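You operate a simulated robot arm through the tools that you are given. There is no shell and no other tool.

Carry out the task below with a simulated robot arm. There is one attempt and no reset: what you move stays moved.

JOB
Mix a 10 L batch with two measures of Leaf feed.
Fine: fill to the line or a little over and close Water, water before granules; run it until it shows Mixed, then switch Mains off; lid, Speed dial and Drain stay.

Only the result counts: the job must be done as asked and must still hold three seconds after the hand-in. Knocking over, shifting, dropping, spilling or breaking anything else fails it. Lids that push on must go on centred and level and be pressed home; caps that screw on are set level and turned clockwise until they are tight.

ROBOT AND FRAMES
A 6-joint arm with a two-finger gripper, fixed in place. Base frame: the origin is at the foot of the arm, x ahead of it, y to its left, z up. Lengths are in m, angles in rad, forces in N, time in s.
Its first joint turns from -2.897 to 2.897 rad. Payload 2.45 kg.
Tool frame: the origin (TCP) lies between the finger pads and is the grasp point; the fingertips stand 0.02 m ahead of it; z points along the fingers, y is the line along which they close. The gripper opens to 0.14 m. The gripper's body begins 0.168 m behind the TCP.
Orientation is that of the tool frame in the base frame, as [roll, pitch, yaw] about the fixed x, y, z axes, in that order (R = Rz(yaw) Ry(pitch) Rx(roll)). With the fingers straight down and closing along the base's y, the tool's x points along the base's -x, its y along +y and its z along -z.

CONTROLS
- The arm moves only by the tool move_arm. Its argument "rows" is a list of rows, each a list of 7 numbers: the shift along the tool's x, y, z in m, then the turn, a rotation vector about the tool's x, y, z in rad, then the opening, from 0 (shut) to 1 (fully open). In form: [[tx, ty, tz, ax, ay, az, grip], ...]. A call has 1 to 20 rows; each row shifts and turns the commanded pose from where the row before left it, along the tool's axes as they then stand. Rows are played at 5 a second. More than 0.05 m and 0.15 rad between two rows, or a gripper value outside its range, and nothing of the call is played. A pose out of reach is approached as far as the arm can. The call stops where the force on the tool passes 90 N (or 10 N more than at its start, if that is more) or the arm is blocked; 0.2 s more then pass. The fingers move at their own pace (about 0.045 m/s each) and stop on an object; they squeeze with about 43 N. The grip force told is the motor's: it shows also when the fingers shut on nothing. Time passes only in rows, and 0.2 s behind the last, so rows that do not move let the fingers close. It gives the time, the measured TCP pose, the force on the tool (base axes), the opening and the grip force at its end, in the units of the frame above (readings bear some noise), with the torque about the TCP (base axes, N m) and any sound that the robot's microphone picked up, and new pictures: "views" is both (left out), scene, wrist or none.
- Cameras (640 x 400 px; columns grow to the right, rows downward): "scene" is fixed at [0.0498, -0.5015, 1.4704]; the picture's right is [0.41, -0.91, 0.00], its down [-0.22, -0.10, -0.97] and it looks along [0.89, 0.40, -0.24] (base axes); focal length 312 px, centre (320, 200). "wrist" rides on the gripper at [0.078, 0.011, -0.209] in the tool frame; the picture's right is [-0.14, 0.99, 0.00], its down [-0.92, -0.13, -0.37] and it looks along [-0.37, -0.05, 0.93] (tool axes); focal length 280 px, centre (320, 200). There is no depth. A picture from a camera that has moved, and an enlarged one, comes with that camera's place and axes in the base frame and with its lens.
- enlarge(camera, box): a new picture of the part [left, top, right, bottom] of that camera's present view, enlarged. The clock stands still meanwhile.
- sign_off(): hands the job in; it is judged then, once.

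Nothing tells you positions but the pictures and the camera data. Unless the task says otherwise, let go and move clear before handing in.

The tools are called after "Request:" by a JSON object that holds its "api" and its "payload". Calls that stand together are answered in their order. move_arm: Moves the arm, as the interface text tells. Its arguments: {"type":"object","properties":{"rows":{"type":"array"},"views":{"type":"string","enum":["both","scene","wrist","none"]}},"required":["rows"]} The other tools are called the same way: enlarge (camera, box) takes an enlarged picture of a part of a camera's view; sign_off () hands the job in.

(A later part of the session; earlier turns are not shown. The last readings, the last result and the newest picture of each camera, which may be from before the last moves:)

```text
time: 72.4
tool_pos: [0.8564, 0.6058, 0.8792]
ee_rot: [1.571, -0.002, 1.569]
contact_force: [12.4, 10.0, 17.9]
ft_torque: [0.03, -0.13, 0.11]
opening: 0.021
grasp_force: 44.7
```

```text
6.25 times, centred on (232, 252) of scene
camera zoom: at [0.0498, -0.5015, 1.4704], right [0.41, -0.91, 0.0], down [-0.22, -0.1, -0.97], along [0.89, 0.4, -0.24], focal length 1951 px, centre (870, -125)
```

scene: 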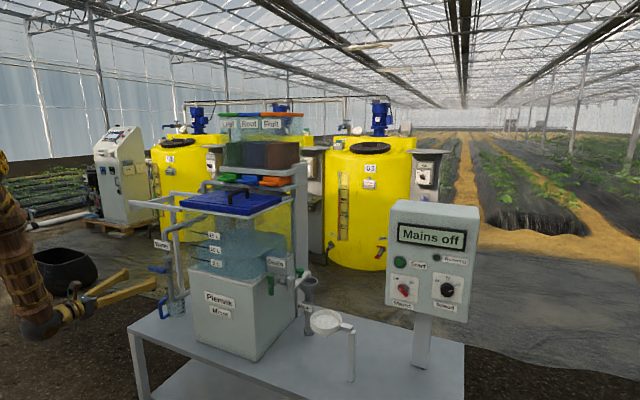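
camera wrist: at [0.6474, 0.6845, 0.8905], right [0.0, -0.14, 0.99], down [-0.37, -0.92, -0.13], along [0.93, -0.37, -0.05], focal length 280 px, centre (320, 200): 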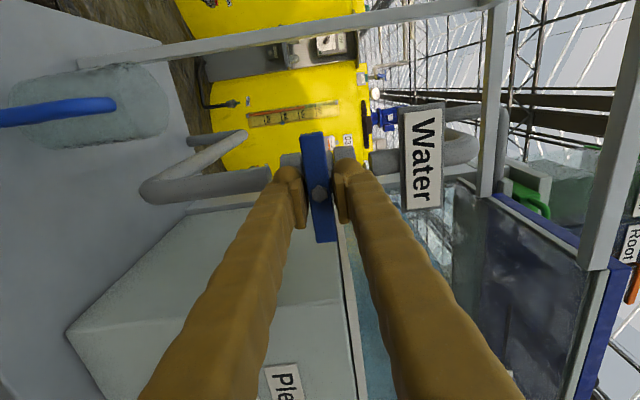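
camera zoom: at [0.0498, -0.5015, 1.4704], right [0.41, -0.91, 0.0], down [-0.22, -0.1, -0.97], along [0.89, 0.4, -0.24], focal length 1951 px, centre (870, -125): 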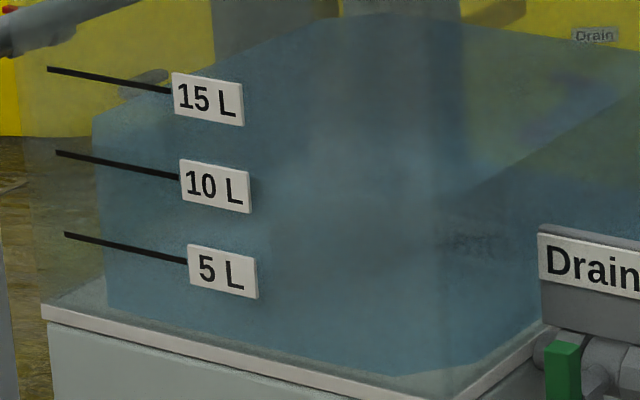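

The back edge has risen about 4–5 px, i.e. about 0.25–0.35 L, putting it a little over the line. I'll release, back out and confirm at eye level.

Request:
{"api": "move_arm", "payload": {"rows": [[0, 0, 0, 0, 0, 0, 0.3], [0, 0, 0, 0, 0, 0, 0.45], [0, 0, 0, 0, 0, 0, 0.45], [0, 0, 0, 0, 0, 0, 0.45], [0, 0, -0.04, 0, 0, 0, 0.45], [0, 0, -0.04, 0, 0, 0, 0.45], [0, 0, 0, 0, 0, 0.1428, 0.45], [0, 0, 0, 0, 0, 0.1428, 0.45], [0, 0, 0, 0, 0, 0.1428, 0.45], [0, 0, 0, 0, 0, 0.1428, 0.45], [0, 0, 0, 0, 0, 0.1428, 0.45], [0, 0, 0, 0, 0, 0.1428, 0.45], [0, 0, 0, 0, 0, 0.1428, 0.45], [0, 0, 0, 0, 0, 0.1428, 0.6], [0, 0, 0, 0, 0, 0.1428, 0.8], [0, 0, 0, 0, 0, 0.1428, 1], [0, 0, 0, 0, 0, 0.1428, 1]], "views": "wrist"}}

Request:
{"api": "move_arm", "payload": {"rows": [[0.013, 0.037, -0.01, 0, 0, 0, 1], [0.013, 0.037, -0.01, 0, 0, 0, 1], [0.013, 0.037, 0, 0, 0, 0, 1], [0.013, 0.037, 0, 0, 0, 0, 1]], "views": "wrist"}}

Request:
{"api": "enlarge", "payload": {"camera": "wrist", "box": [305, 50, 425, 130]}}

Request:
{"api": "enlarge", "payload": {"camera": "wrist", "box": [370, 50, 430, 90]}}

```text
time: 76.0
tool_pos: [0.7784, 0.6059, 0.8804]
ee_rot: [-1.48, -1.568, -1.665]
contact_force: [0.0, 0.3, 0.3]
ft_torque: [0.03, 0.02, 0.0]
opening: 0.1398
grasp_force: 0.1
camera wrist: at [0.5675, 0.595, 0.957], right [0.0, -0.99, -0.14], down [-0.37, 0.13, -0.92], along [0.93, 0.05, -0.36], focal length 280 px, centre (320, 200)
```

wrist: 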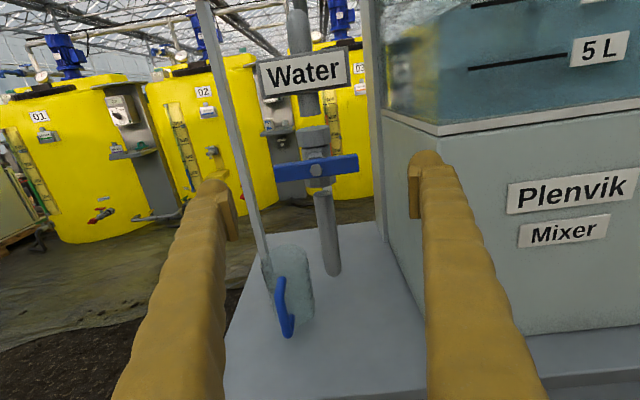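

```text
time: 77.0
tool_pos: [0.7577, 0.4589, 0.9333]
ee_rot: [-1.797, -1.569, -1.345]
contact_force: [-0.2, -1.0, -0.2]
ft_torque: [-0.02, -0.05, 0.02]
opening: 0.14
grasp_force: 0.1
camera wrist: at [0.5476, 0.4484, 1.0108], right [0.0, -0.99, -0.14], down [-0.37, 0.13, -0.92], along [0.93, 0.05, -0.37], focal length 280 px, centre (320, 200)
```

wrist: 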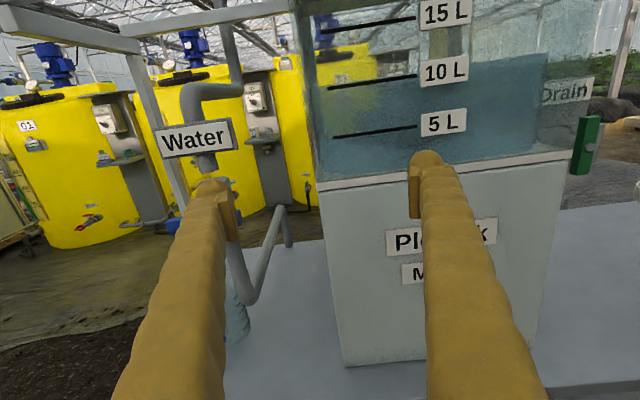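

```text
5.00 times, centred on (365, 90) of wrist
camera zoom: at [0.5476, 0.4484, 1.0108], right [0.0, -0.99, -0.14], down [-0.37, 0.13, -0.92], along [0.93, 0.05, -0.37], focal length 1402 px, centre (95, 750)
```

zoom: 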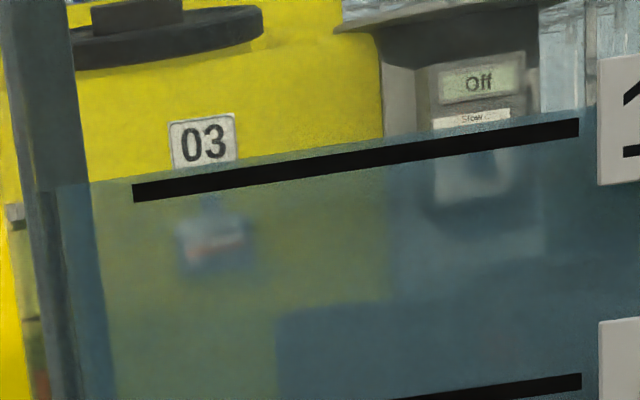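

```text
10.00 times, centred on (400, 70) of wrist
camera zoom: at [0.5476, 0.4484, 1.0108], right [0.0, -0.99, -0.14], down [-0.37, 0.13, -0.92], along [0.93, 0.05, -0.37], focal length 2804 px, centre (-480, 1500)
```

zoom: 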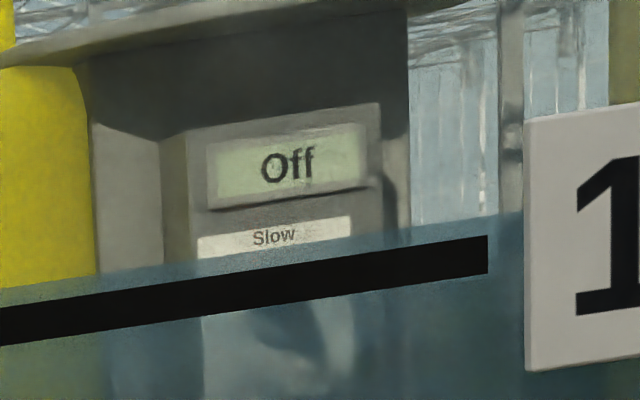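

The surface is now slightly above the 10 L line (about 10.3 L), with the Water bar crosswise and closed. Next I rise in place and look closely at the Leaf drawer from in front.

Request:
{"api": "move_arm", "payload": {"rows": [[0.048, 0, 0, 0, 0, 0, 1], [0.048, 0, 0, 0, 0, 0, 1], [0.048, 0, 0, 0, 0, 0, 1], [0.048, 0, 0, 0, 0, 0, 1], [0.048, 0, 0, 0, 0, 0, 1], [0.048, 0, 0, 0, 0, 0, 1], [0.048, 0, 0, 0, 0, 0, 1], [0.048, 0, 0, 0, 0, 0, 1], [0.02, 0.02, 0.04, 0, 0, 0, 1], [0, 0.02, 0.04, 0, 0, 0, 1]]}}

Request:
{"api": "enlarge", "payload": {"camera": "wrist", "box": [240, 130, 420, 250]}}

```text
time: 79.2
tool_pos: [0.8371, 0.4183, 1.3385]
ee_rot: [2.379, -1.57, 0.764]
contact_force: [-0.1, -0.3, 1.3]
ft_torque: [-0.03, 0.01, -0.01]
opening: 0.14
grasp_force: 0.1
camera wrist: at [0.6276, 0.4077, 1.4155], right [0.0, -0.99, -0.14], down [-0.37, 0.13, -0.92], along [0.93, 0.05, -0.36], focal length 280 px, centre (320, 200)
```

scene: 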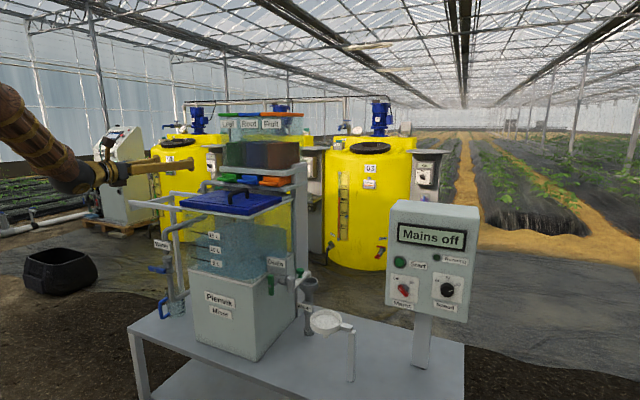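
wrist: 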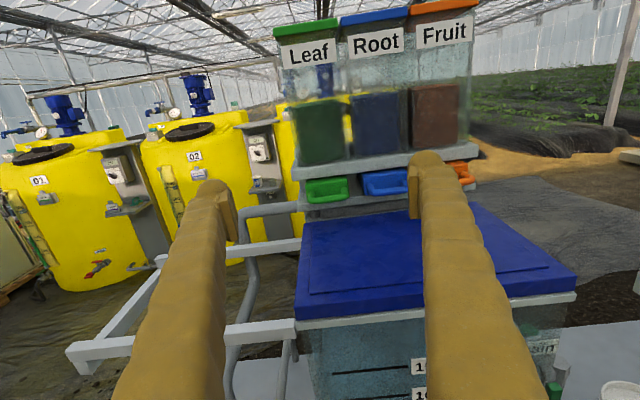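

```text
3.33 times, centred on (330, 190) of wrist
camera zoom: at [0.6276, 0.4077, 1.4155], right [0.0, -0.99, -0.14], down [-0.37, 0.13, -0.92], along [0.93, 0.05, -0.36], focal length 935 px, centre (287, 233)
```

zoom: 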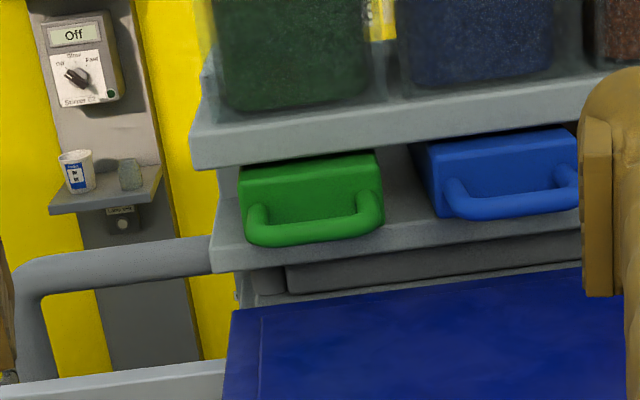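

The Leaf (green) loop handle is about 0.072 m wide with its bar near (1.087, 0.419, 1.233), sticking out just in front of its shelf. I'll roll so the fingers close vertically, tip the nose down about 0.3 rad, narrow the opening and come up in front of it.

Request:
{"api": "move_arm", "payload": {"rows": [[0, 0, 0, 0, 0, -0.1428, 1], [0, 0, 0, 0, 0, -0.1428, 0.8], [0, 0, 0, 0, 0, -0.1428, 0.6], [0, 0, 0, 0, 0, -0.1428, 0.4], [0, 0, 0, 0, 0, -0.1428, 0.36], [0, 0, 0, 0, 0, -0.1428, 0.36], [0, 0, 0, 0, 0, -0.1428, 0.36], [0, 0, 0, 0, 0, -0.1428, 0.36], [0, 0, 0, 0, 0, -0.1428, 0.36], [0, 0, 0, 0, 0, -0.1428, 0.36], [0, 0, 0, 0, 0, -0.1428, 0.36], [0, 0, 0, 0.15, 0, 0, 0.36], [0, 0, 0, 0.15, 0, 0, 0.36], [0, -0.0054, 0.038, 0, 0, 0, 0.36], [0, -0.0054, 0.038, 0, 0, 0, 0.36], [0, -0.0054, 0.038, 0, 0, 0, 0.36]]}}

Request:
{"api": "enlarge", "payload": {"camera": "wrist", "box": [220, 80, 440, 230]}}

Request:
{"api": "enlarge", "payload": {"camera": "scene", "box": [170, 130, 310, 220]}}

```text
time: 82.6
tool_pos: [0.9427, 0.4177, 1.2847]
ee_rot: [1.871, -0.002, 1.57]
contact_force: [-0.4, -0.8, -0.2]
ft_torque: [0.0, 0.07, 0.0]
opening: 0.0505
grasp_force: 0.1
camera wrist: at [0.7445, 0.4964, 1.3567], right [0.29, -0.14, 0.95], down [-0.39, -0.92, -0.01], along [0.87, -0.37, -0.32], focal length 280 px, centre (320, 200)
```

scene: 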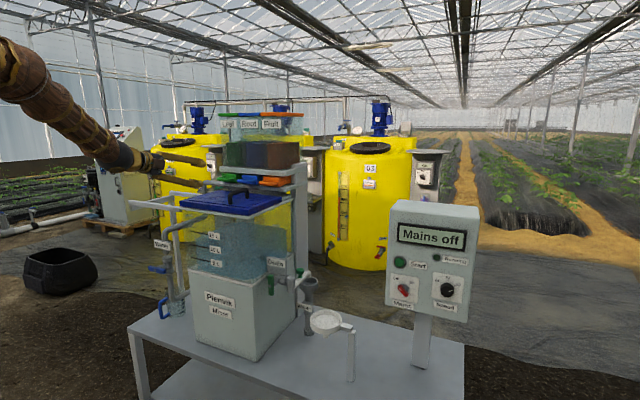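
wrist: 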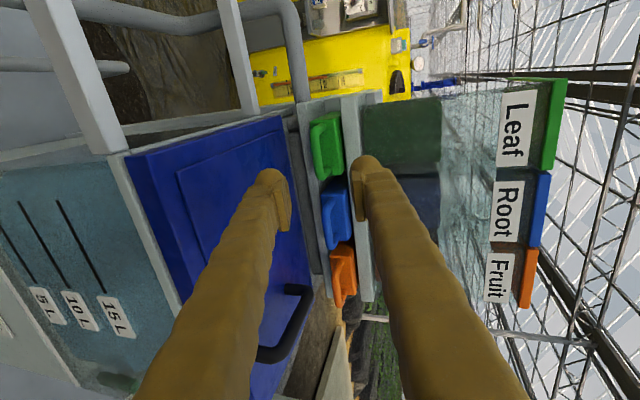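

```text
2.67 times, centred on (330, 155) of wrist
camera zoom: at [0.7445, 0.4964, 1.3567], right [0.29, -0.14, 0.95], down [-0.39, -0.92, -0.01], along [0.87, -0.37, -0.32], focal length 748 px, centre (293, 320)
```

zoom: 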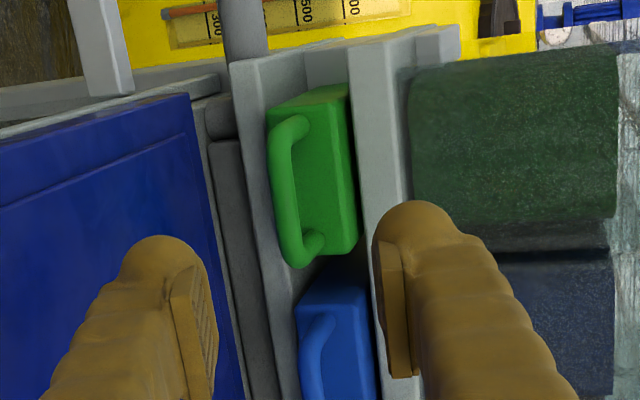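

```text
4.44 times, centred on (240, 175) of scene
camera zoom: at [0.0498, -0.5015, 1.4704], right [0.41, -0.91, 0.0], down [-0.22, -0.1, -0.97], along [0.89, 0.4, -0.24], focal length 1387 px, centre (676, 311)
```

zoom: 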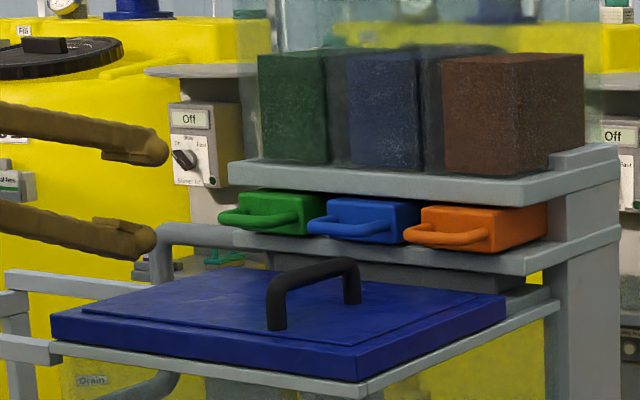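

The handle is dead ahead: the bar lies about 5 mm below my axis and 0.15–0.16 m ahead. I'll advance 0.10 m with that correction and look again.

Request:
{"api": "move_arm", "payload": {"rows": [[0.001, -0.003, 0.035, 0, 0, 0, 0.36], [0.001, -0.003, 0.035, 0, 0, 0, 0.36], [0, 0, 0.03, 0, 0, 0, 0.36]], "views": "wrist"}}

Request:
{"api": "enlarge", "payload": {"camera": "wrist", "box": [240, 80, 400, 220]}}

Request:
{"api": "enlarge", "payload": {"camera": "scene", "box": [190, 150, 270, 210]}}

```text
time: 83.4
tool_pos: [1.0338, 0.4207, 1.2499]
ee_rot: [1.868, -0.003, 1.568]
contact_force: [0.3, 0.7, 0.1]
ft_torque: [0.01, 0.03, 0.02]
opening: 0.0504
grasp_force: 0.1
camera wrist: at [0.8364, 0.4991, 1.3223], right [0.29, -0.14, 0.95], down [-0.39, -0.92, -0.01], along [0.87, -0.37, -0.32], focal length 280 px, centre (320, 200)
```

wrist: 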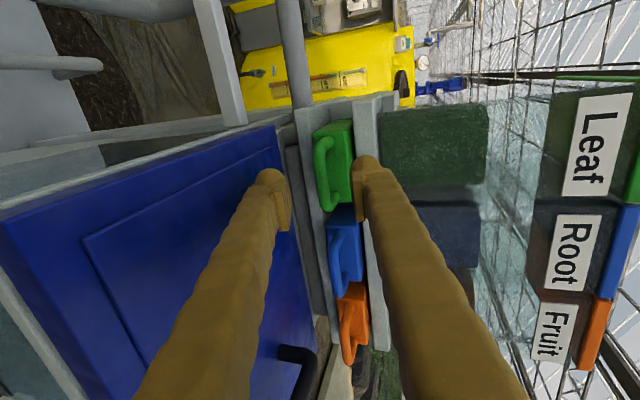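

```text
2.86 times, centred on (320, 150) of wrist
camera zoom: at [0.8364, 0.4991, 1.3223], right [0.29, -0.14, 0.95], down [-0.39, -0.92, -0.01], along [0.87, -0.37, -0.32], focal length 801 px, centre (320, 343)
```

zoom: 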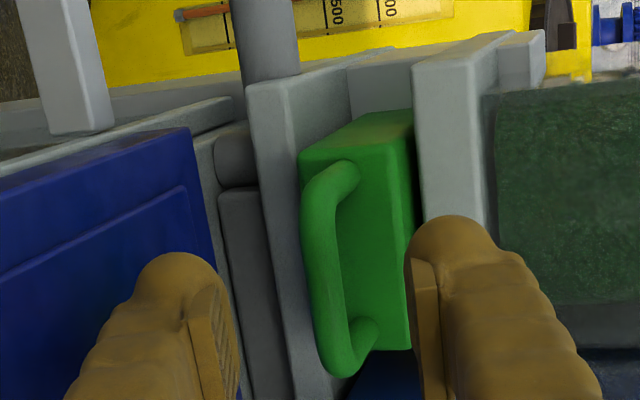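

```text
6.67 times, centred on (230, 180) of scene
camera zoom: at [0.0498, -0.5015, 1.4704], right [0.41, -0.91, 0.0], down [-0.22, -0.1, -0.97], along [0.89, 0.4, -0.24], focal length 2081 px, centre (920, 333)
```

zoom: 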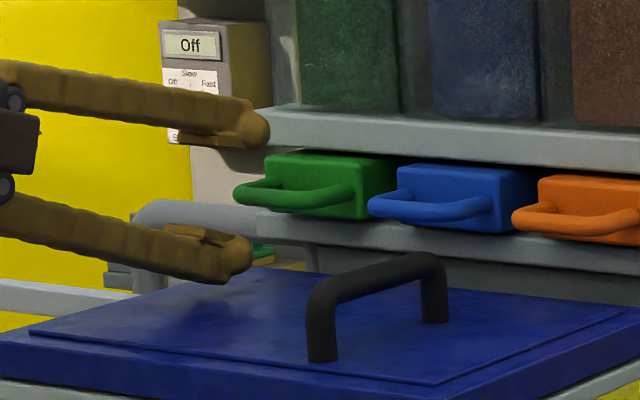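

The loop is right between the fingers, bar at about (1.10, 0.415, 1.228). The hopper tray is close above, so I'll narrow the opening to 0.035 m, then ease forward the last 6 cm.

Request:
{"api": "move_arm", "payload": {"rows": [[-0.004, 0, 0, 0, 0, 0, 0.25], [0, 0, 0, 0, 0, 0, 0.25], [0, 0, 0.02, 0, 0, 0, 0.25], [0, 0, 0.02, 0, 0, 0, 0.25], [0, 0, 0.01, 0, 0, 0, 0.25]], "views": "wrist"}}

Request:
{"api": "enlarge", "payload": {"camera": "wrist", "box": [240, 80, 400, 220]}}

Request:
{"api": "enlarge", "payload": {"camera": "scene", "box": [190, 150, 270, 210]}}

```text
time: 84.6
tool_pos: [1.0842, 0.4155, 1.2373]
ee_rot: [1.871, -0.001, 1.569]
contact_force: [-0.5, 1.0, -0.4]
ft_torque: [-0.01, 0.02, -0.02]
opening: 0.035
grasp_force: 0.1
camera wrist: at [0.886, 0.4934, 1.3092], right [0.29, -0.14, 0.95], down [-0.39, -0.92, -0.01], along [0.87, -0.37, -0.32], focal length 280 px, centre (320, 200)
```

wrist: 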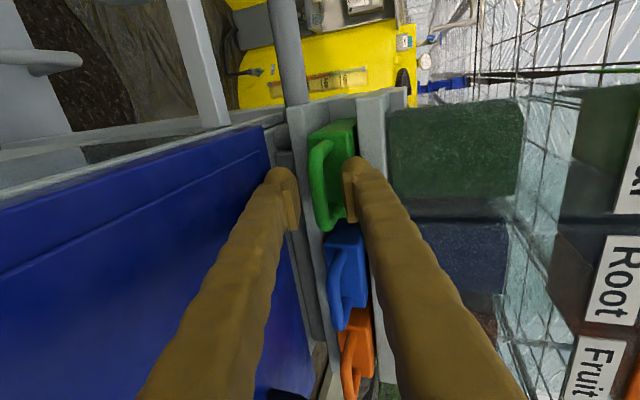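

```text
2.86 times, centred on (320, 150) of wrist
camera zoom: at [0.886, 0.4934, 1.3092], right [0.29, -0.14, 0.95], down [-0.39, -0.92, -0.01], along [0.87, -0.37, -0.32], focal length 801 px, centre (320, 343)
```

zoom: 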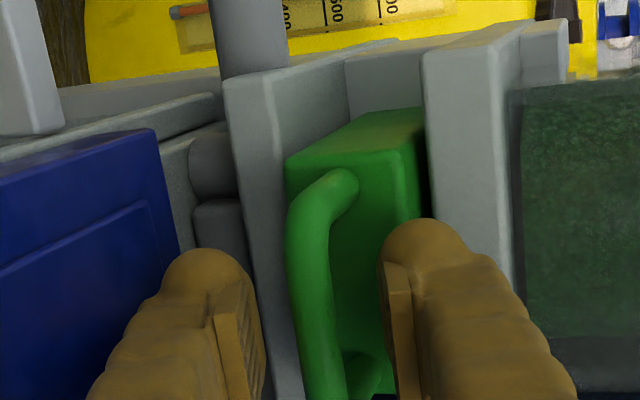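

```text
6.67 times, centred on (230, 180) of scene
camera zoom: at [0.0498, -0.5015, 1.4704], right [0.41, -0.91, 0.0], down [-0.22, -0.1, -0.97], along [0.89, 0.4, -0.24], focal length 2081 px, centre (920, 333)
```

zoom: 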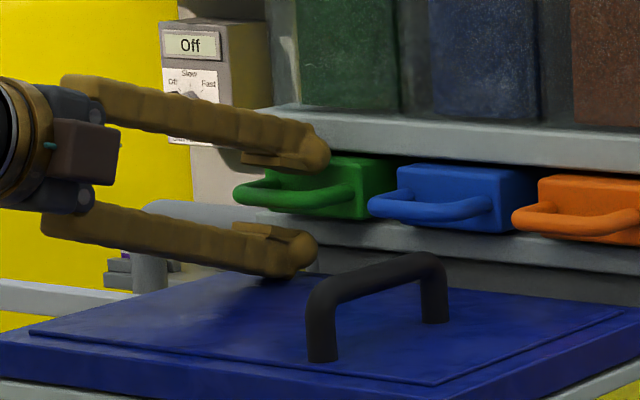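

The bar is nearly centred between the pads, about 1.5 cm ahead and 3 mm low. I'll nudge in about 1.2 cm and close gently.

Request:
{"api": "move_arm", "payload": {"rows": [[0, -0.003, 0.006, 0, 0, 0, 0.25], [0, 0, 0.006, 0, 0, 0, 0.25], [0, 0, 0, 0, 0, 0, 0.1], [0, 0, 0, 0, 0, 0, 0], [0, 0, 0, 0, 0, 0, 0], [0, 0, 0, 0, 0, 0, 0]], "views": "wrist"}}

Request:
{"api": "enlarge", "payload": {"camera": "wrist", "box": [240, 80, 400, 220]}}

Request:
{"api": "enlarge", "payload": {"camera": "scene", "box": [190, 150, 270, 210]}}

```text
time: 85.3
tool_pos: [1.0901, 0.4167, 1.237]
ee_rot: [1.864, -0.003, 1.569]
contact_force: [-27.2, -0.3, 10.3]
ft_torque: [0.03, -0.66, -0.01]
opening: 0.0148
grasp_force: 0.6
stopped in row 3: the force on the tool passed its limit at 91 N (the readings are from after the stop); the commanded pose is now the measured one
camera wrist: at [0.8932, 0.4943, 1.309], right [0.29, -0.14, 0.95], down [-0.39, -0.92, -0.02], along [0.87, -0.36, -0.32], focal length 280 px, centre (320, 200)
```

wrist: 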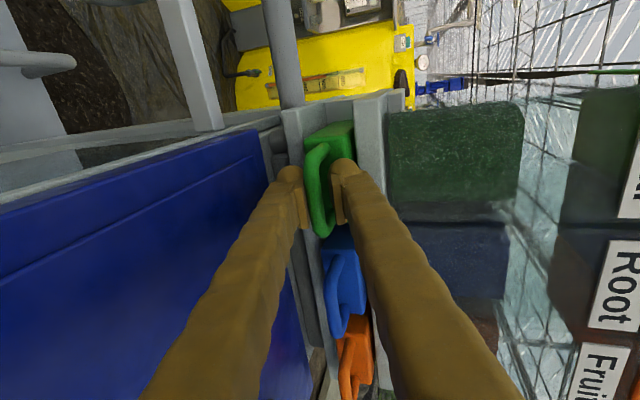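

```text
2.86 times, centred on (320, 150) of wrist
camera zoom: at [0.8932, 0.4943, 1.309], right [0.29, -0.14, 0.95], down [-0.39, -0.92, -0.02], along [0.87, -0.36, -0.32], focal length 801 px, centre (320, 343)
```

zoom: 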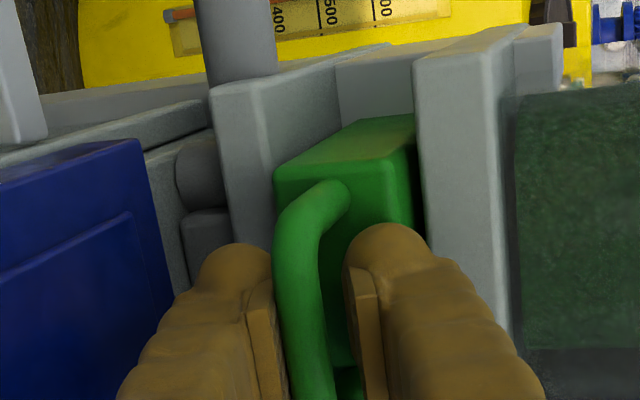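

```text
6.67 times, centred on (230, 180) of scene
camera zoom: at [0.0498, -0.5015, 1.4704], right [0.41, -0.91, 0.0], down [-0.22, -0.1, -0.97], along [0.89, 0.4, -0.24], focal length 2081 px, centre (920, 333)
```

zoom: 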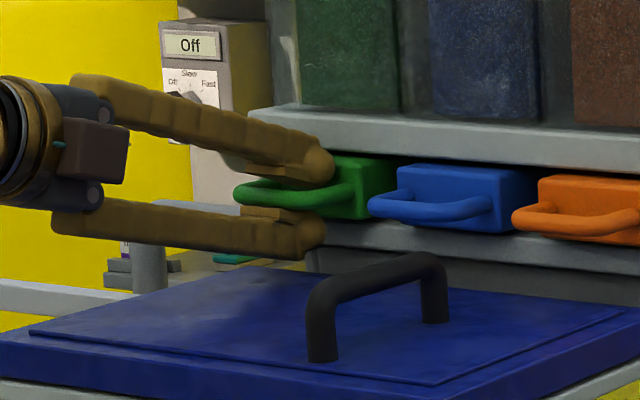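

The fingertips touched something ahead (most likely the shelf edge or drawer face) just as they closed. I'll ease back 5 mm and finish closing on the bar.

Request:
{"api": "move_arm", "payload": {"rows": [[0, 0, -0.005, 0, 0, 0, 0.12], [0, 0, 0, 0, 0, 0, 0], [0, 0, 0, 0, 0, 0, 0], [0, 0, 0, 0, 0, 0, 0]], "views": "wrist"}}

Request:
{"api": "enlarge", "payload": {"camera": "wrist", "box": [240, 80, 400, 220]}}

Request:
{"api": "enlarge", "payload": {"camera": "scene", "box": [190, 150, 270, 210]}}

```text
time: 86.3
tool_pos: [1.0873, 0.4168, 1.2362]
ee_rot: [1.868, -0.002, 1.569]
contact_force: [-6.4, -7.7, -22.8]
ft_torque: [-0.22, -0.24, 0.13]
opening: 0.0058
grasp_force: 34.0
camera wrist: at [0.8896, 0.4943, 1.3072], right [0.29, -0.14, 0.95], down [-0.39, -0.92, -0.02], along [0.87, -0.37, -0.32], focal length 280 px, centre (320, 200)
```

wrist: 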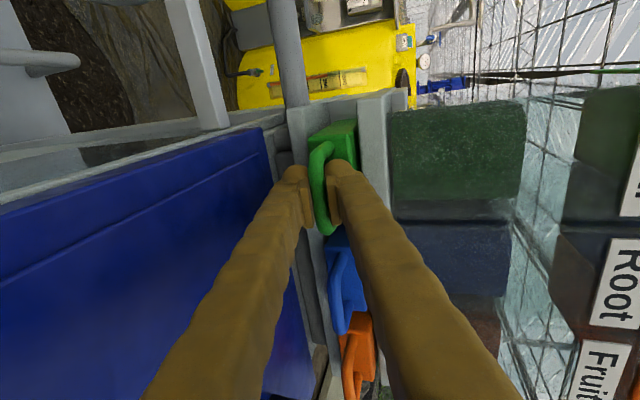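

```text
2.86 times, centred on (320, 150) of wrist
camera zoom: at [0.8896, 0.4943, 1.3072], right [0.29, -0.14, 0.95], down [-0.39, -0.92, -0.02], along [0.87, -0.37, -0.32], focal length 801 px, centre (320, 343)
```

zoom: 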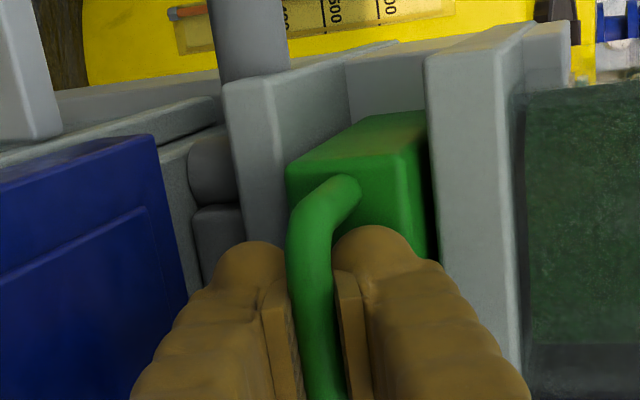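

```text
6.67 times, centred on (230, 180) of scene
camera zoom: at [0.0498, -0.5015, 1.4704], right [0.41, -0.91, 0.0], down [-0.22, -0.1, -0.97], along [0.89, 0.4, -0.24], focal length 2081 px, centre (920, 333)
```

zoom: 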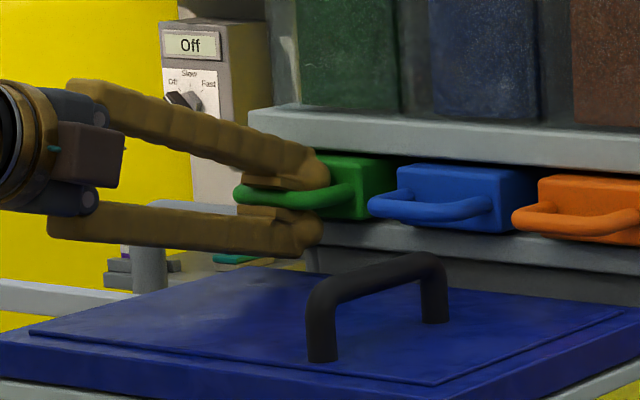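

The pads are on the bar. I'll pull straight back along −x a little and see whether the drawer follows.

Request:
{"api": "move_arm", "payload": {"rows": [[0, 0, 0, 0, 0, 0, 0], [0, -0.0044, -0.0143, 0, 0, 0, 0], [0, -0.0044, -0.0143, 0, 0, 0, 0]], "views": "wrist"}}

Request:
{"api": "enlarge", "payload": {"camera": "wrist", "box": [240, 80, 400, 220]}}

Request:
{"api": "enlarge", "payload": {"camera": "scene", "box": [190, 130, 290, 210]}}

```text
time: 87.1
tool_pos: [1.0567, 0.416, 1.2356]
ee_rot: [1.867, -0.004, 1.57]
contact_force: [2.0, -14.4, -37.4]
ft_torque: [-0.29, -0.41, 0.2]
opening: 0.0064
grasp_force: 34.4
camera wrist: at [0.8606, 0.4943, 1.3072], right [0.29, -0.14, 0.95], down [-0.39, -0.92, -0.02], along [0.87, -0.37, -0.32], focal length 280 px, centre (320, 200)
```

wrist: 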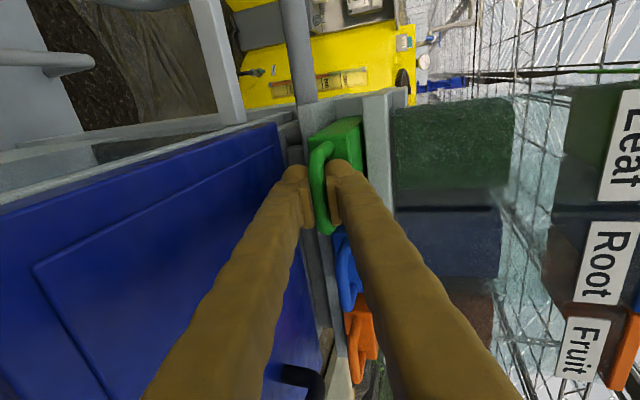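

```text
2.86 times, centred on (320, 150) of wrist
camera zoom: at [0.8606, 0.4943, 1.3072], right [0.29, -0.14, 0.95], down [-0.39, -0.92, -0.02], along [0.87, -0.37, -0.32], focal length 801 px, centre (320, 343)
```

zoom: 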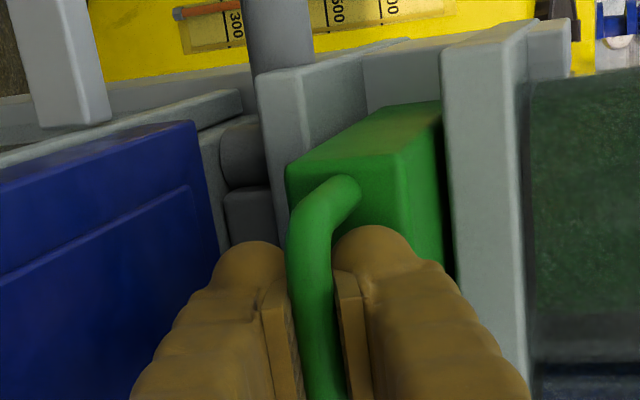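

```text
5.00 times, centred on (240, 170) of scene
camera zoom: at [0.0498, -0.5015, 1.4704], right [0.41, -0.91, 0.0], down [-0.22, -0.1, -0.97], along [0.89, 0.4, -0.24], focal length 1561 px, centre (720, 350)
```

zoom: 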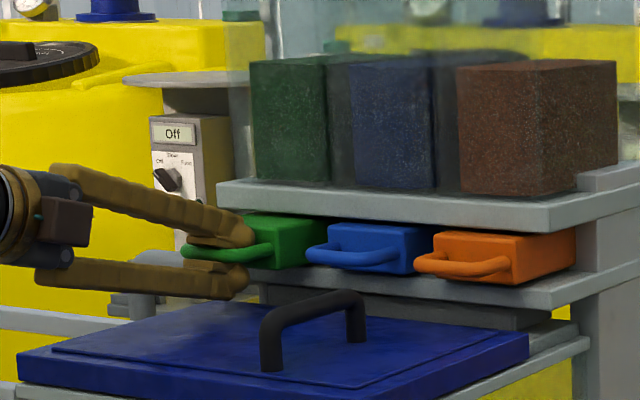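

The drawer follows, out about 3 cm. I'll ease the vertical load and keep pulling until it meets its stop.

Request:
{"api": "move_arm", "payload": {"rows": [[0, -0.0019, 0.0006, 0, 0, 0, 0], [0, -0.003, -0.0096, 0, 0, 0, 0], [0, -0.003, -0.0096, 0, 0, 0, 0], [0, -0.003, -0.0096, 0, 0, 0, 0]], "views": "wrist"}}

Request:
{"api": "enlarge", "payload": {"camera": "scene", "box": [180, 100, 320, 220]}}

```text
time: 88.1
tool_pos: [1.0267, 0.4162, 1.2361]
ee_rot: [1.865, -0.003, 1.569]
contact_force: [0.7, -1.8, -18.4]
ft_torque: [-0.34, -0.23, -0.01]
opening: 0.0064
grasp_force: 33.7
camera wrist: at [0.8294, 0.4941, 1.3066], right [0.29, -0.14, 0.95], down [-0.39, -0.92, -0.02], along [0.87, -0.36, -0.32], focal length 280 px, centre (320, 200)
```

wrist: 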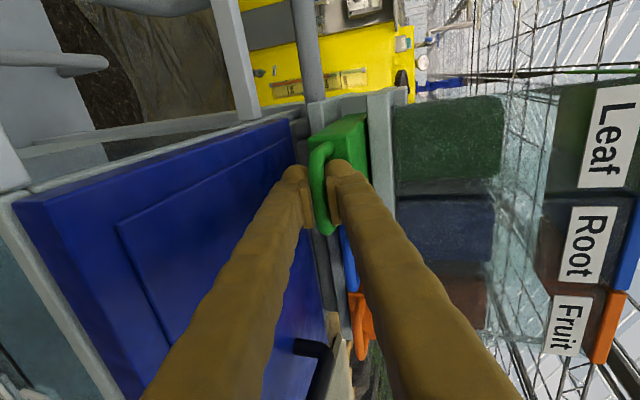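

```text
3.33 times, centred on (250, 160) of scene
camera zoom: at [0.0498, -0.5015, 1.4704], right [0.41, -0.91, 0.0], down [-0.22, -0.1, -0.97], along [0.89, 0.4, -0.24], focal length 1041 px, centre (553, 333)
```

zoom: 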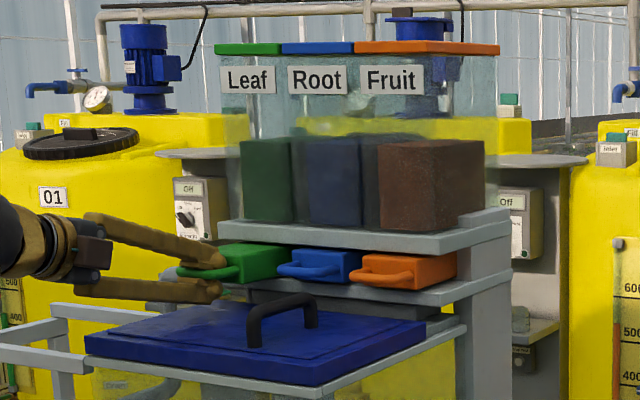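

Out 6 cm with hardly any resistance. Pulling further in small steps.

Request:
{"api": "move_arm", "payload": {"rows": [[0, -0.003, -0.0096, 0, 0, 0, 0], [0, -0.003, -0.0096, 0, 0, 0, 0], [0, -0.003, -0.0096, 0, 0, 0, 0]], "views": "wrist"}}

Request:
{"api": "enlarge", "payload": {"camera": "scene", "box": [180, 100, 320, 220]}}

```text
time: 88.9
tool_pos: [0.9972, 0.414, 1.2408]
ee_rot: [1.858, -0.005, 1.565]
contact_force: [47.3, -3.8, 44.0]
ft_torque: [-0.74, -0.33, 0.37]
opening: 0.0115
grasp_force: 38.0
camera wrist: at [0.7994, 0.4922, 1.3107], right [0.28, -0.14, 0.95], down [-0.39, -0.92, -0.02], along [0.88, -0.37, -0.31], focal length 280 px, centre (320, 200)
```

wrist: 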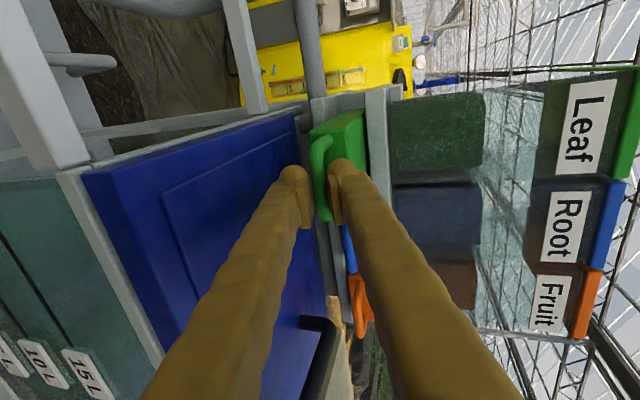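

```text
3.33 times, centred on (250, 160) of scene
camera zoom: at [0.0498, -0.5015, 1.4704], right [0.41, -0.91, 0.0], down [-0.22, -0.1, -0.97], along [0.89, 0.4, -0.24], focal length 1041 px, centre (553, 333)
```

zoom: 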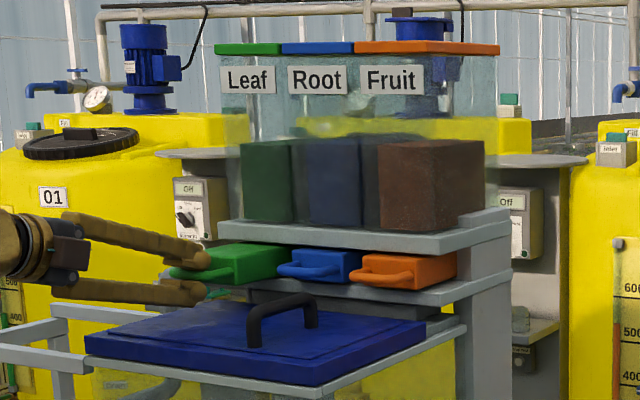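

The drawer has met its stop (pull force rose to 47 N). I'll ease the pull slightly and look into the tank and at the hopper for any sign of the measure falling.

Request:
{"api": "move_arm", "payload": {"rows": [[0, 0.0015, 0.004, 0, 0, 0, 0], [0, 0, 0, 0, 0, 0, 0]], "views": "scene"}}

Request:
{"api": "enlarge", "payload": {"camera": "scene", "box": [180, 140, 320, 290]}}

Request:
{"api": "enlarge", "payload": {"camera": "scene", "box": [200, 150, 280, 210]}}

Request:
{"api": "enlarge", "payload": {"camera": "wrist", "box": [260, 80, 420, 240]}}

```text
time: 89.5
tool_pos: [1.0006, 0.4169, 1.24]
ee_rot: [1.862, -0.006, 1.57]
contact_force: [20.7, -5.2, 69.0]
ft_torque: [-0.78, -0.47, 0.2]
opening: 0.0095
grasp_force: 36.9
```

scene: 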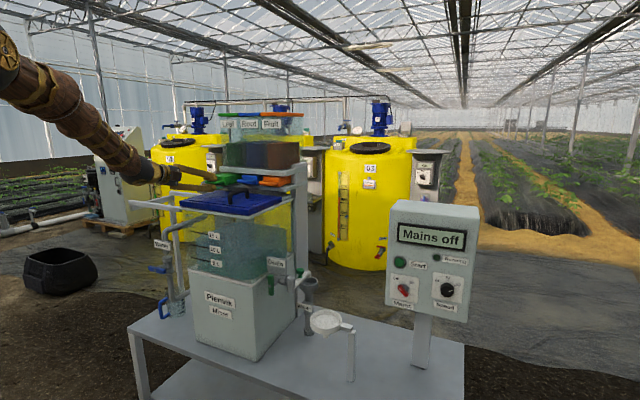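

```text
2.67 times, centred on (250, 215) of scene
camera zoom: at [0.0498, -0.5015, 1.4704], right [0.41, -0.91, 0.0], down [-0.22, -0.1, -0.97], along [0.89, 0.4, -0.24], focal length 832 px, centre (507, 160)
```

zoom: 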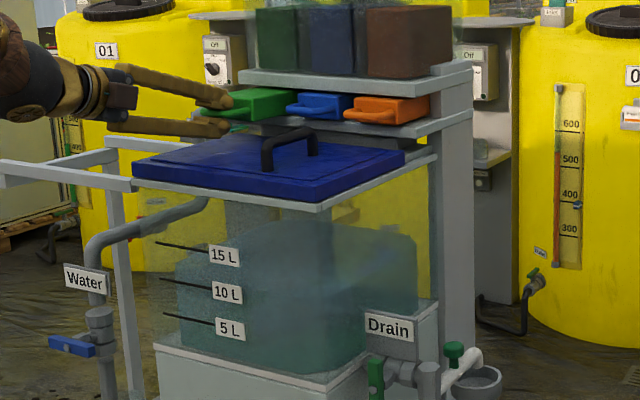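

```text
6.67 times, centred on (240, 180) of scene
camera zoom: at [0.0498, -0.5015, 1.4704], right [0.41, -0.91, 0.0], down [-0.22, -0.1, -0.97], along [0.89, 0.4, -0.24], focal length 2081 px, centre (853, 333)
```

zoom: 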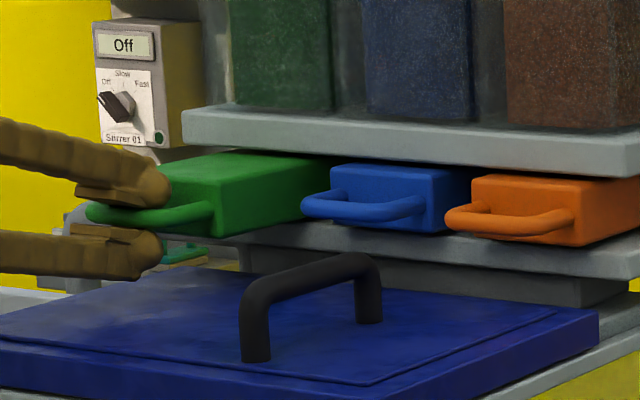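

```text
2.50 times, centred on (340, 160) of wrist
camera zoom: at [0.8032, 0.4935, 1.3099], right [0.28, -0.14, 0.95], down [-0.39, -0.92, -0.02], along [0.88, -0.37, -0.32], focal length 701 px, centre (270, 300)
```

zoom: 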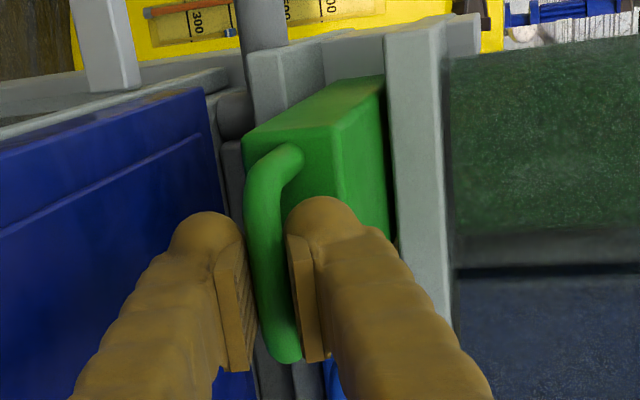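

The tank water has turned distinctly greener, so a full pull dropped one measure. Now I relieve the vertical load and push the drawer home along +x.

Request:
{"api": "move_arm", "payload": {"rows": [[0, 0.003, 0, 0, 0, 0, 0], [0, 0.0044, 0.0143, 0, 0, 0, 0], [0, 0.0044, 0.0143, 0, 0, 0, 0], [0, 0.0044, 0.0143, 0, 0, 0, 0], [0, 0.0044, 0.0143, 0, 0, 0, 0], [0, 0.0044, 0.0143, 0, 0, 0, 0]], "views": "wrist"}}

Request:
{"api": "enlarge", "payload": {"camera": "scene", "box": [180, 140, 320, 290]}}

Request:
{"api": "enlarge", "payload": {"camera": "scene", "box": [200, 150, 280, 210]}}

```text
time: 90.9
tool_pos: [1.0768, 0.4151, 1.2384]
ee_rot: [1.863, -0.002, 1.57]
contact_force: [-0.7, 19.1, 52.3]
ft_torque: [-0.36, -0.01, 0.09]
opening: 0.0073
grasp_force: 35.7
camera wrist: at [0.8784, 0.4928, 1.3092], right [0.29, -0.14, 0.95], down [-0.39, -0.92, -0.02], along [0.88, -0.36, -0.32], focal length 280 px, centre (320, 200)
```

wrist: 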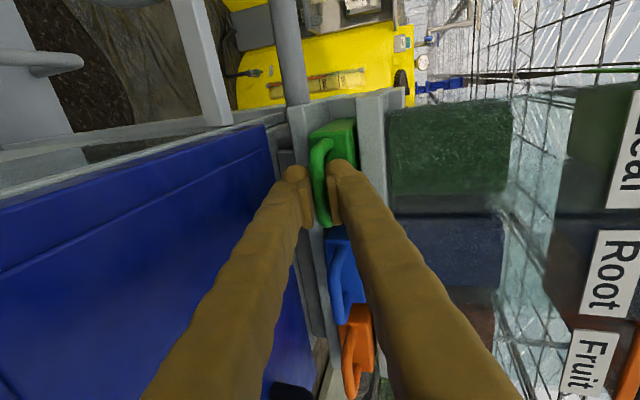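

```text
2.67 times, centred on (250, 215) of scene
camera zoom: at [0.0498, -0.5015, 1.4704], right [0.41, -0.91, 0.0], down [-0.22, -0.1, -0.97], along [0.89, 0.4, -0.24], focal length 832 px, centre (507, 160)
```

zoom: 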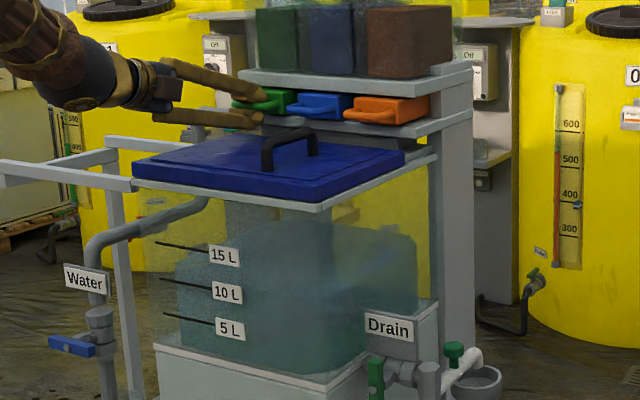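

```text
6.67 times, centred on (240, 180) of scene
camera zoom: at [0.0498, -0.5015, 1.4704], right [0.41, -0.91, 0.0], down [-0.22, -0.1, -0.97], along [0.89, 0.4, -0.24], focal length 2081 px, centre (853, 333)
```

zoom: 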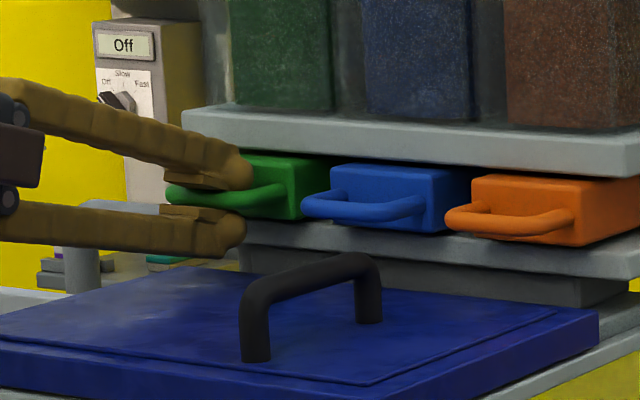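

Almost home, about 5 mm left. I'll relieve the upward load and press it fully in.

Request:
{"api": "move_arm", "payload": {"rows": [[0, 0.002, 0, 0, 0, 0, 0], [0, 0.0015, 0.0048, 0, 0, 0, 0], [0, 0.0015, 0.0048, 0, 0, 0, 0], [0, 0, 0, 0, 0, 0, 0]], "views": "none"}}

Request:
{"api": "enlarge", "payload": {"camera": "scene", "box": [190, 150, 270, 210]}}

```text
time: 91.9
tool_pos: [1.0869, 0.4149, 1.2364]
ee_rot: [1.87, -0.002, 1.567]
contact_force: [-24.2, -17.0, -12.0]
ft_torque: [-0.19, -0.19, 0.22]
opening: 0.006
grasp_force: 34.6
```

```text
6.67 times, centred on (230, 180) of scene
camera zoom: at [0.0498, -0.5015, 1.4704], right [0.41, -0.91, 0.0], down [-0.22, -0.1, -0.97], along [0.89, 0.4, -0.24], focal length 2081 px, centre (920, 333)
```

zoom: 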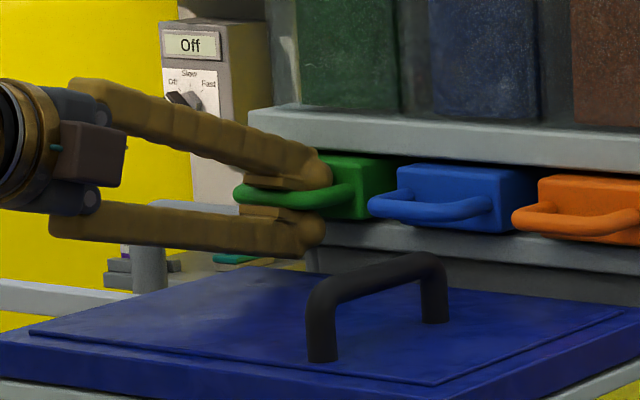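

The drawer is home (push force 24 N, handle at its original place). I'll press a touch, wait a moment for it to refill, then pull a second time.

Request:
{"api": "move_arm", "payload": {"rows": [[0, 0.001, 0.002, 0, 0, 0, 0], [0, 0, 0, 0, 0, 0, 0], [0, 0, 0, 0, 0, 0, 0], [0, 0, 0, 0, 0, 0, 0], [0, 0, 0, 0, 0, 0, 0]], "views": "none"}}

Request:
{"api": "move_arm", "payload": {"rows": [[0, -0.0035, -0.0115, 0, 0, 0, 0], [0, -0.0044, -0.0143, 0, 0, 0, 0], [0, -0.0044, -0.0143, 0, 0, 0, 0], [0, -0.0044, -0.0143, 0, 0, 0, 0], [0, -0.0044, -0.0143, 0, 0, 0, 0]], "views": "none"}}

Request:
{"api": "enlarge", "payload": {"camera": "scene", "box": [180, 140, 320, 290]}}

Request:
{"api": "enlarge", "payload": {"camera": "scene", "box": [200, 150, 280, 210]}}

```text
time: 93.1
tool_pos: [1.0878, 0.4157, 1.2363]
ee_rot: [1.872, -0.001, 1.568]
contact_force: [-21.8, -15.2, -64.9]
ft_torque: [-0.16, -0.8, 0.21]
opening: 0.0059
grasp_force: 34.8
```

```text
time: 94.3
tool_pos: [1.0172, 0.4182, 1.2365]
ee_rot: [1.868, -0.002, 1.568]
contact_force: [0.8, -19.2, -66.3]
ft_torque: [-0.22, -0.72, 0.16]
opening: 0.0063
grasp_force: 34.9
```

```text
2.67 times, centred on (250, 215) of scene
camera zoom: at [0.0498, -0.5015, 1.4704], right [0.41, -0.91, 0.0], down [-0.22, -0.1, -0.97], along [0.89, 0.4, -0.24], focal length 832 px, centre (507, 160)
```

zoom: 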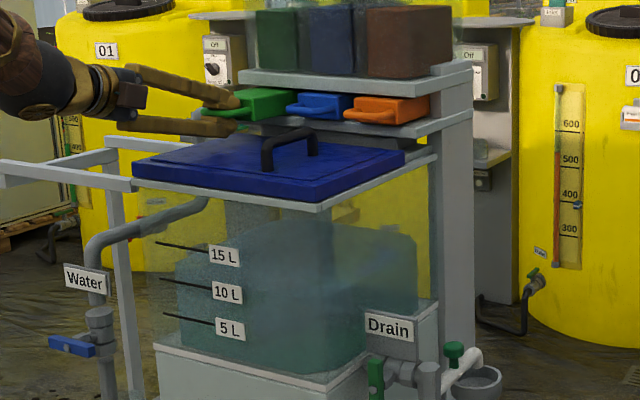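

```text
6.67 times, centred on (240, 180) of scene
camera zoom: at [0.0498, -0.5015, 1.4704], right [0.41, -0.91, 0.0], down [-0.22, -0.1, -0.97], along [0.89, 0.4, -0.24], focal length 2081 px, centre (853, 333)
```

zoom: 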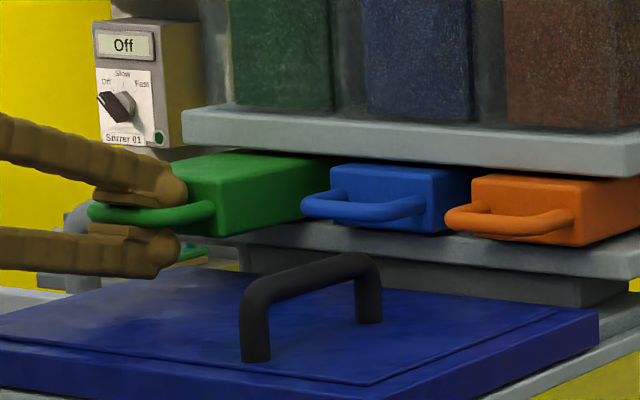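

Nearly at the stop again. I'll relieve the vertical load and pull the last millimetres until the stop is felt.

Request:
{"api": "move_arm", "payload": {"rows": [[0, -0.003, 0.0009, 0, 0, 0, 0], [0, -0.0015, -0.0048, 0, 0, 0, 0], [0, -0.0012, -0.0038, 0, 0, 0, 0], [0, 0, 0, 0, 0, 0, 0]], "views": "none"}}

Request:
{"api": "enlarge", "payload": {"camera": "scene", "box": [180, 140, 320, 290]}}

Request:
{"api": "enlarge", "payload": {"camera": "scene", "box": [200, 150, 280, 210]}}

```text
time: 95.3
tool_pos: [1.0097, 0.4193, 1.2372]
ee_rot: [1.864, -0.006, 1.571]
contact_force: [23.1, 9.0, -25.9]
ft_torque: [-0.27, -0.1, 0.03]
opening: 0.0067
grasp_force: 34.3
```

```text
2.67 times, centred on (250, 215) of scene
camera zoom: at [0.0498, -0.5015, 1.4704], right [0.41, -0.91, 0.0], down [-0.22, -0.1, -0.97], along [0.89, 0.4, -0.24], focal length 832 px, centre (507, 160)
```

zoom: 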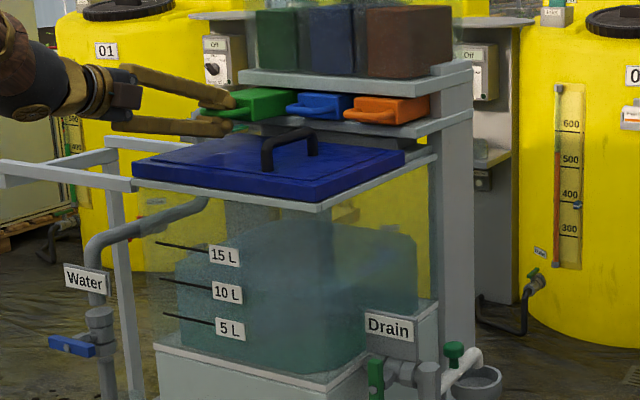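

```text
6.67 times, centred on (240, 180) of scene
camera zoom: at [0.0498, -0.5015, 1.4704], right [0.41, -0.91, 0.0], down [-0.22, -0.1, -0.97], along [0.89, 0.4, -0.24], focal length 2081 px, centre (853, 333)
```

zoom: 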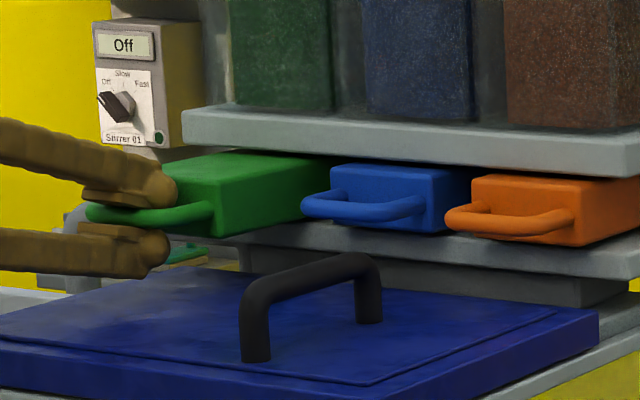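

At the stop again (23 N pull). I'll enlarge the tank to look for the granules of the second measure.

Request:
{"api": "enlarge", "payload": {"camera": "scene", "box": [200, 220, 290, 290]}}

Request:
{"api": "enlarge", "payload": {"camera": "scene", "box": [215, 110, 315, 170]}}

Request:
{"api": "enlarge", "payload": {"camera": "scene", "box": [380, 200, 480, 310]}}

```text
5.71 times, centred on (245, 255) of scene
camera zoom: at [0.0498, -0.5015, 1.4704], right [0.41, -0.91, 0.0], down [-0.22, -0.1, -0.97], along [0.89, 0.4, -0.24], focal length 1784 px, centre (749, -114)
```

zoom: 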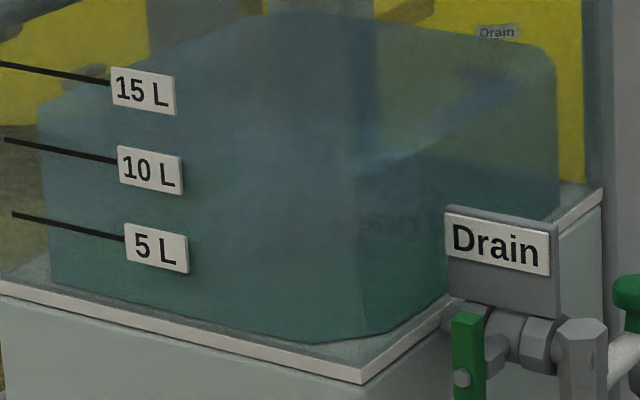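

```text
6.40 times, centred on (265, 140) of scene
camera zoom: at [0.0498, -0.5015, 1.4704], right [0.41, -0.91, 0.0], down [-0.22, -0.1, -0.97], along [0.89, 0.4, -0.24], focal length 1998 px, centre (672, 584)
```

zoom: 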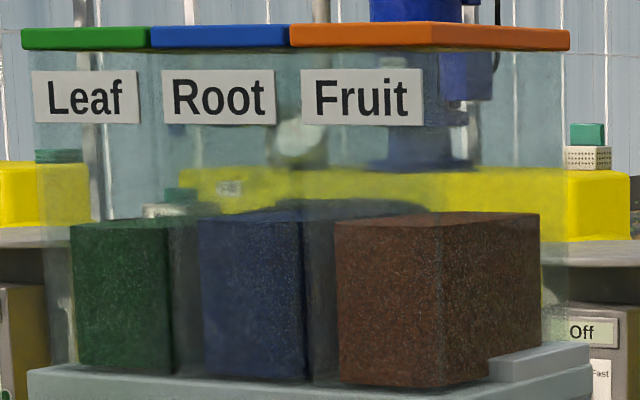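

```text
3.64 times, centred on (430, 255) of scene
camera zoom: at [0.0498, -0.5015, 1.4704], right [0.41, -0.91, 0.0], down [-0.22, -0.1, -0.97], along [0.89, 0.4, -0.24], focal length 1135 px, centre (-80, 0)
```

zoom: 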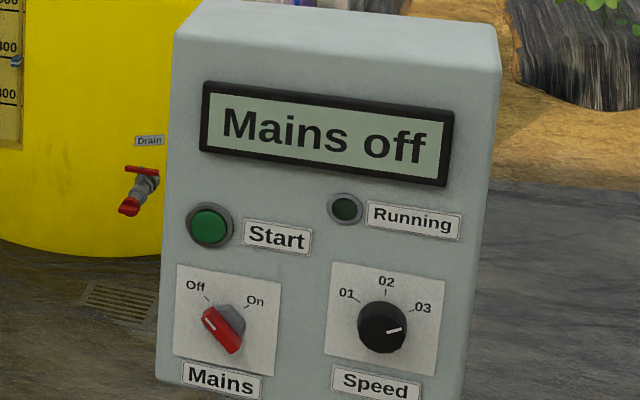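

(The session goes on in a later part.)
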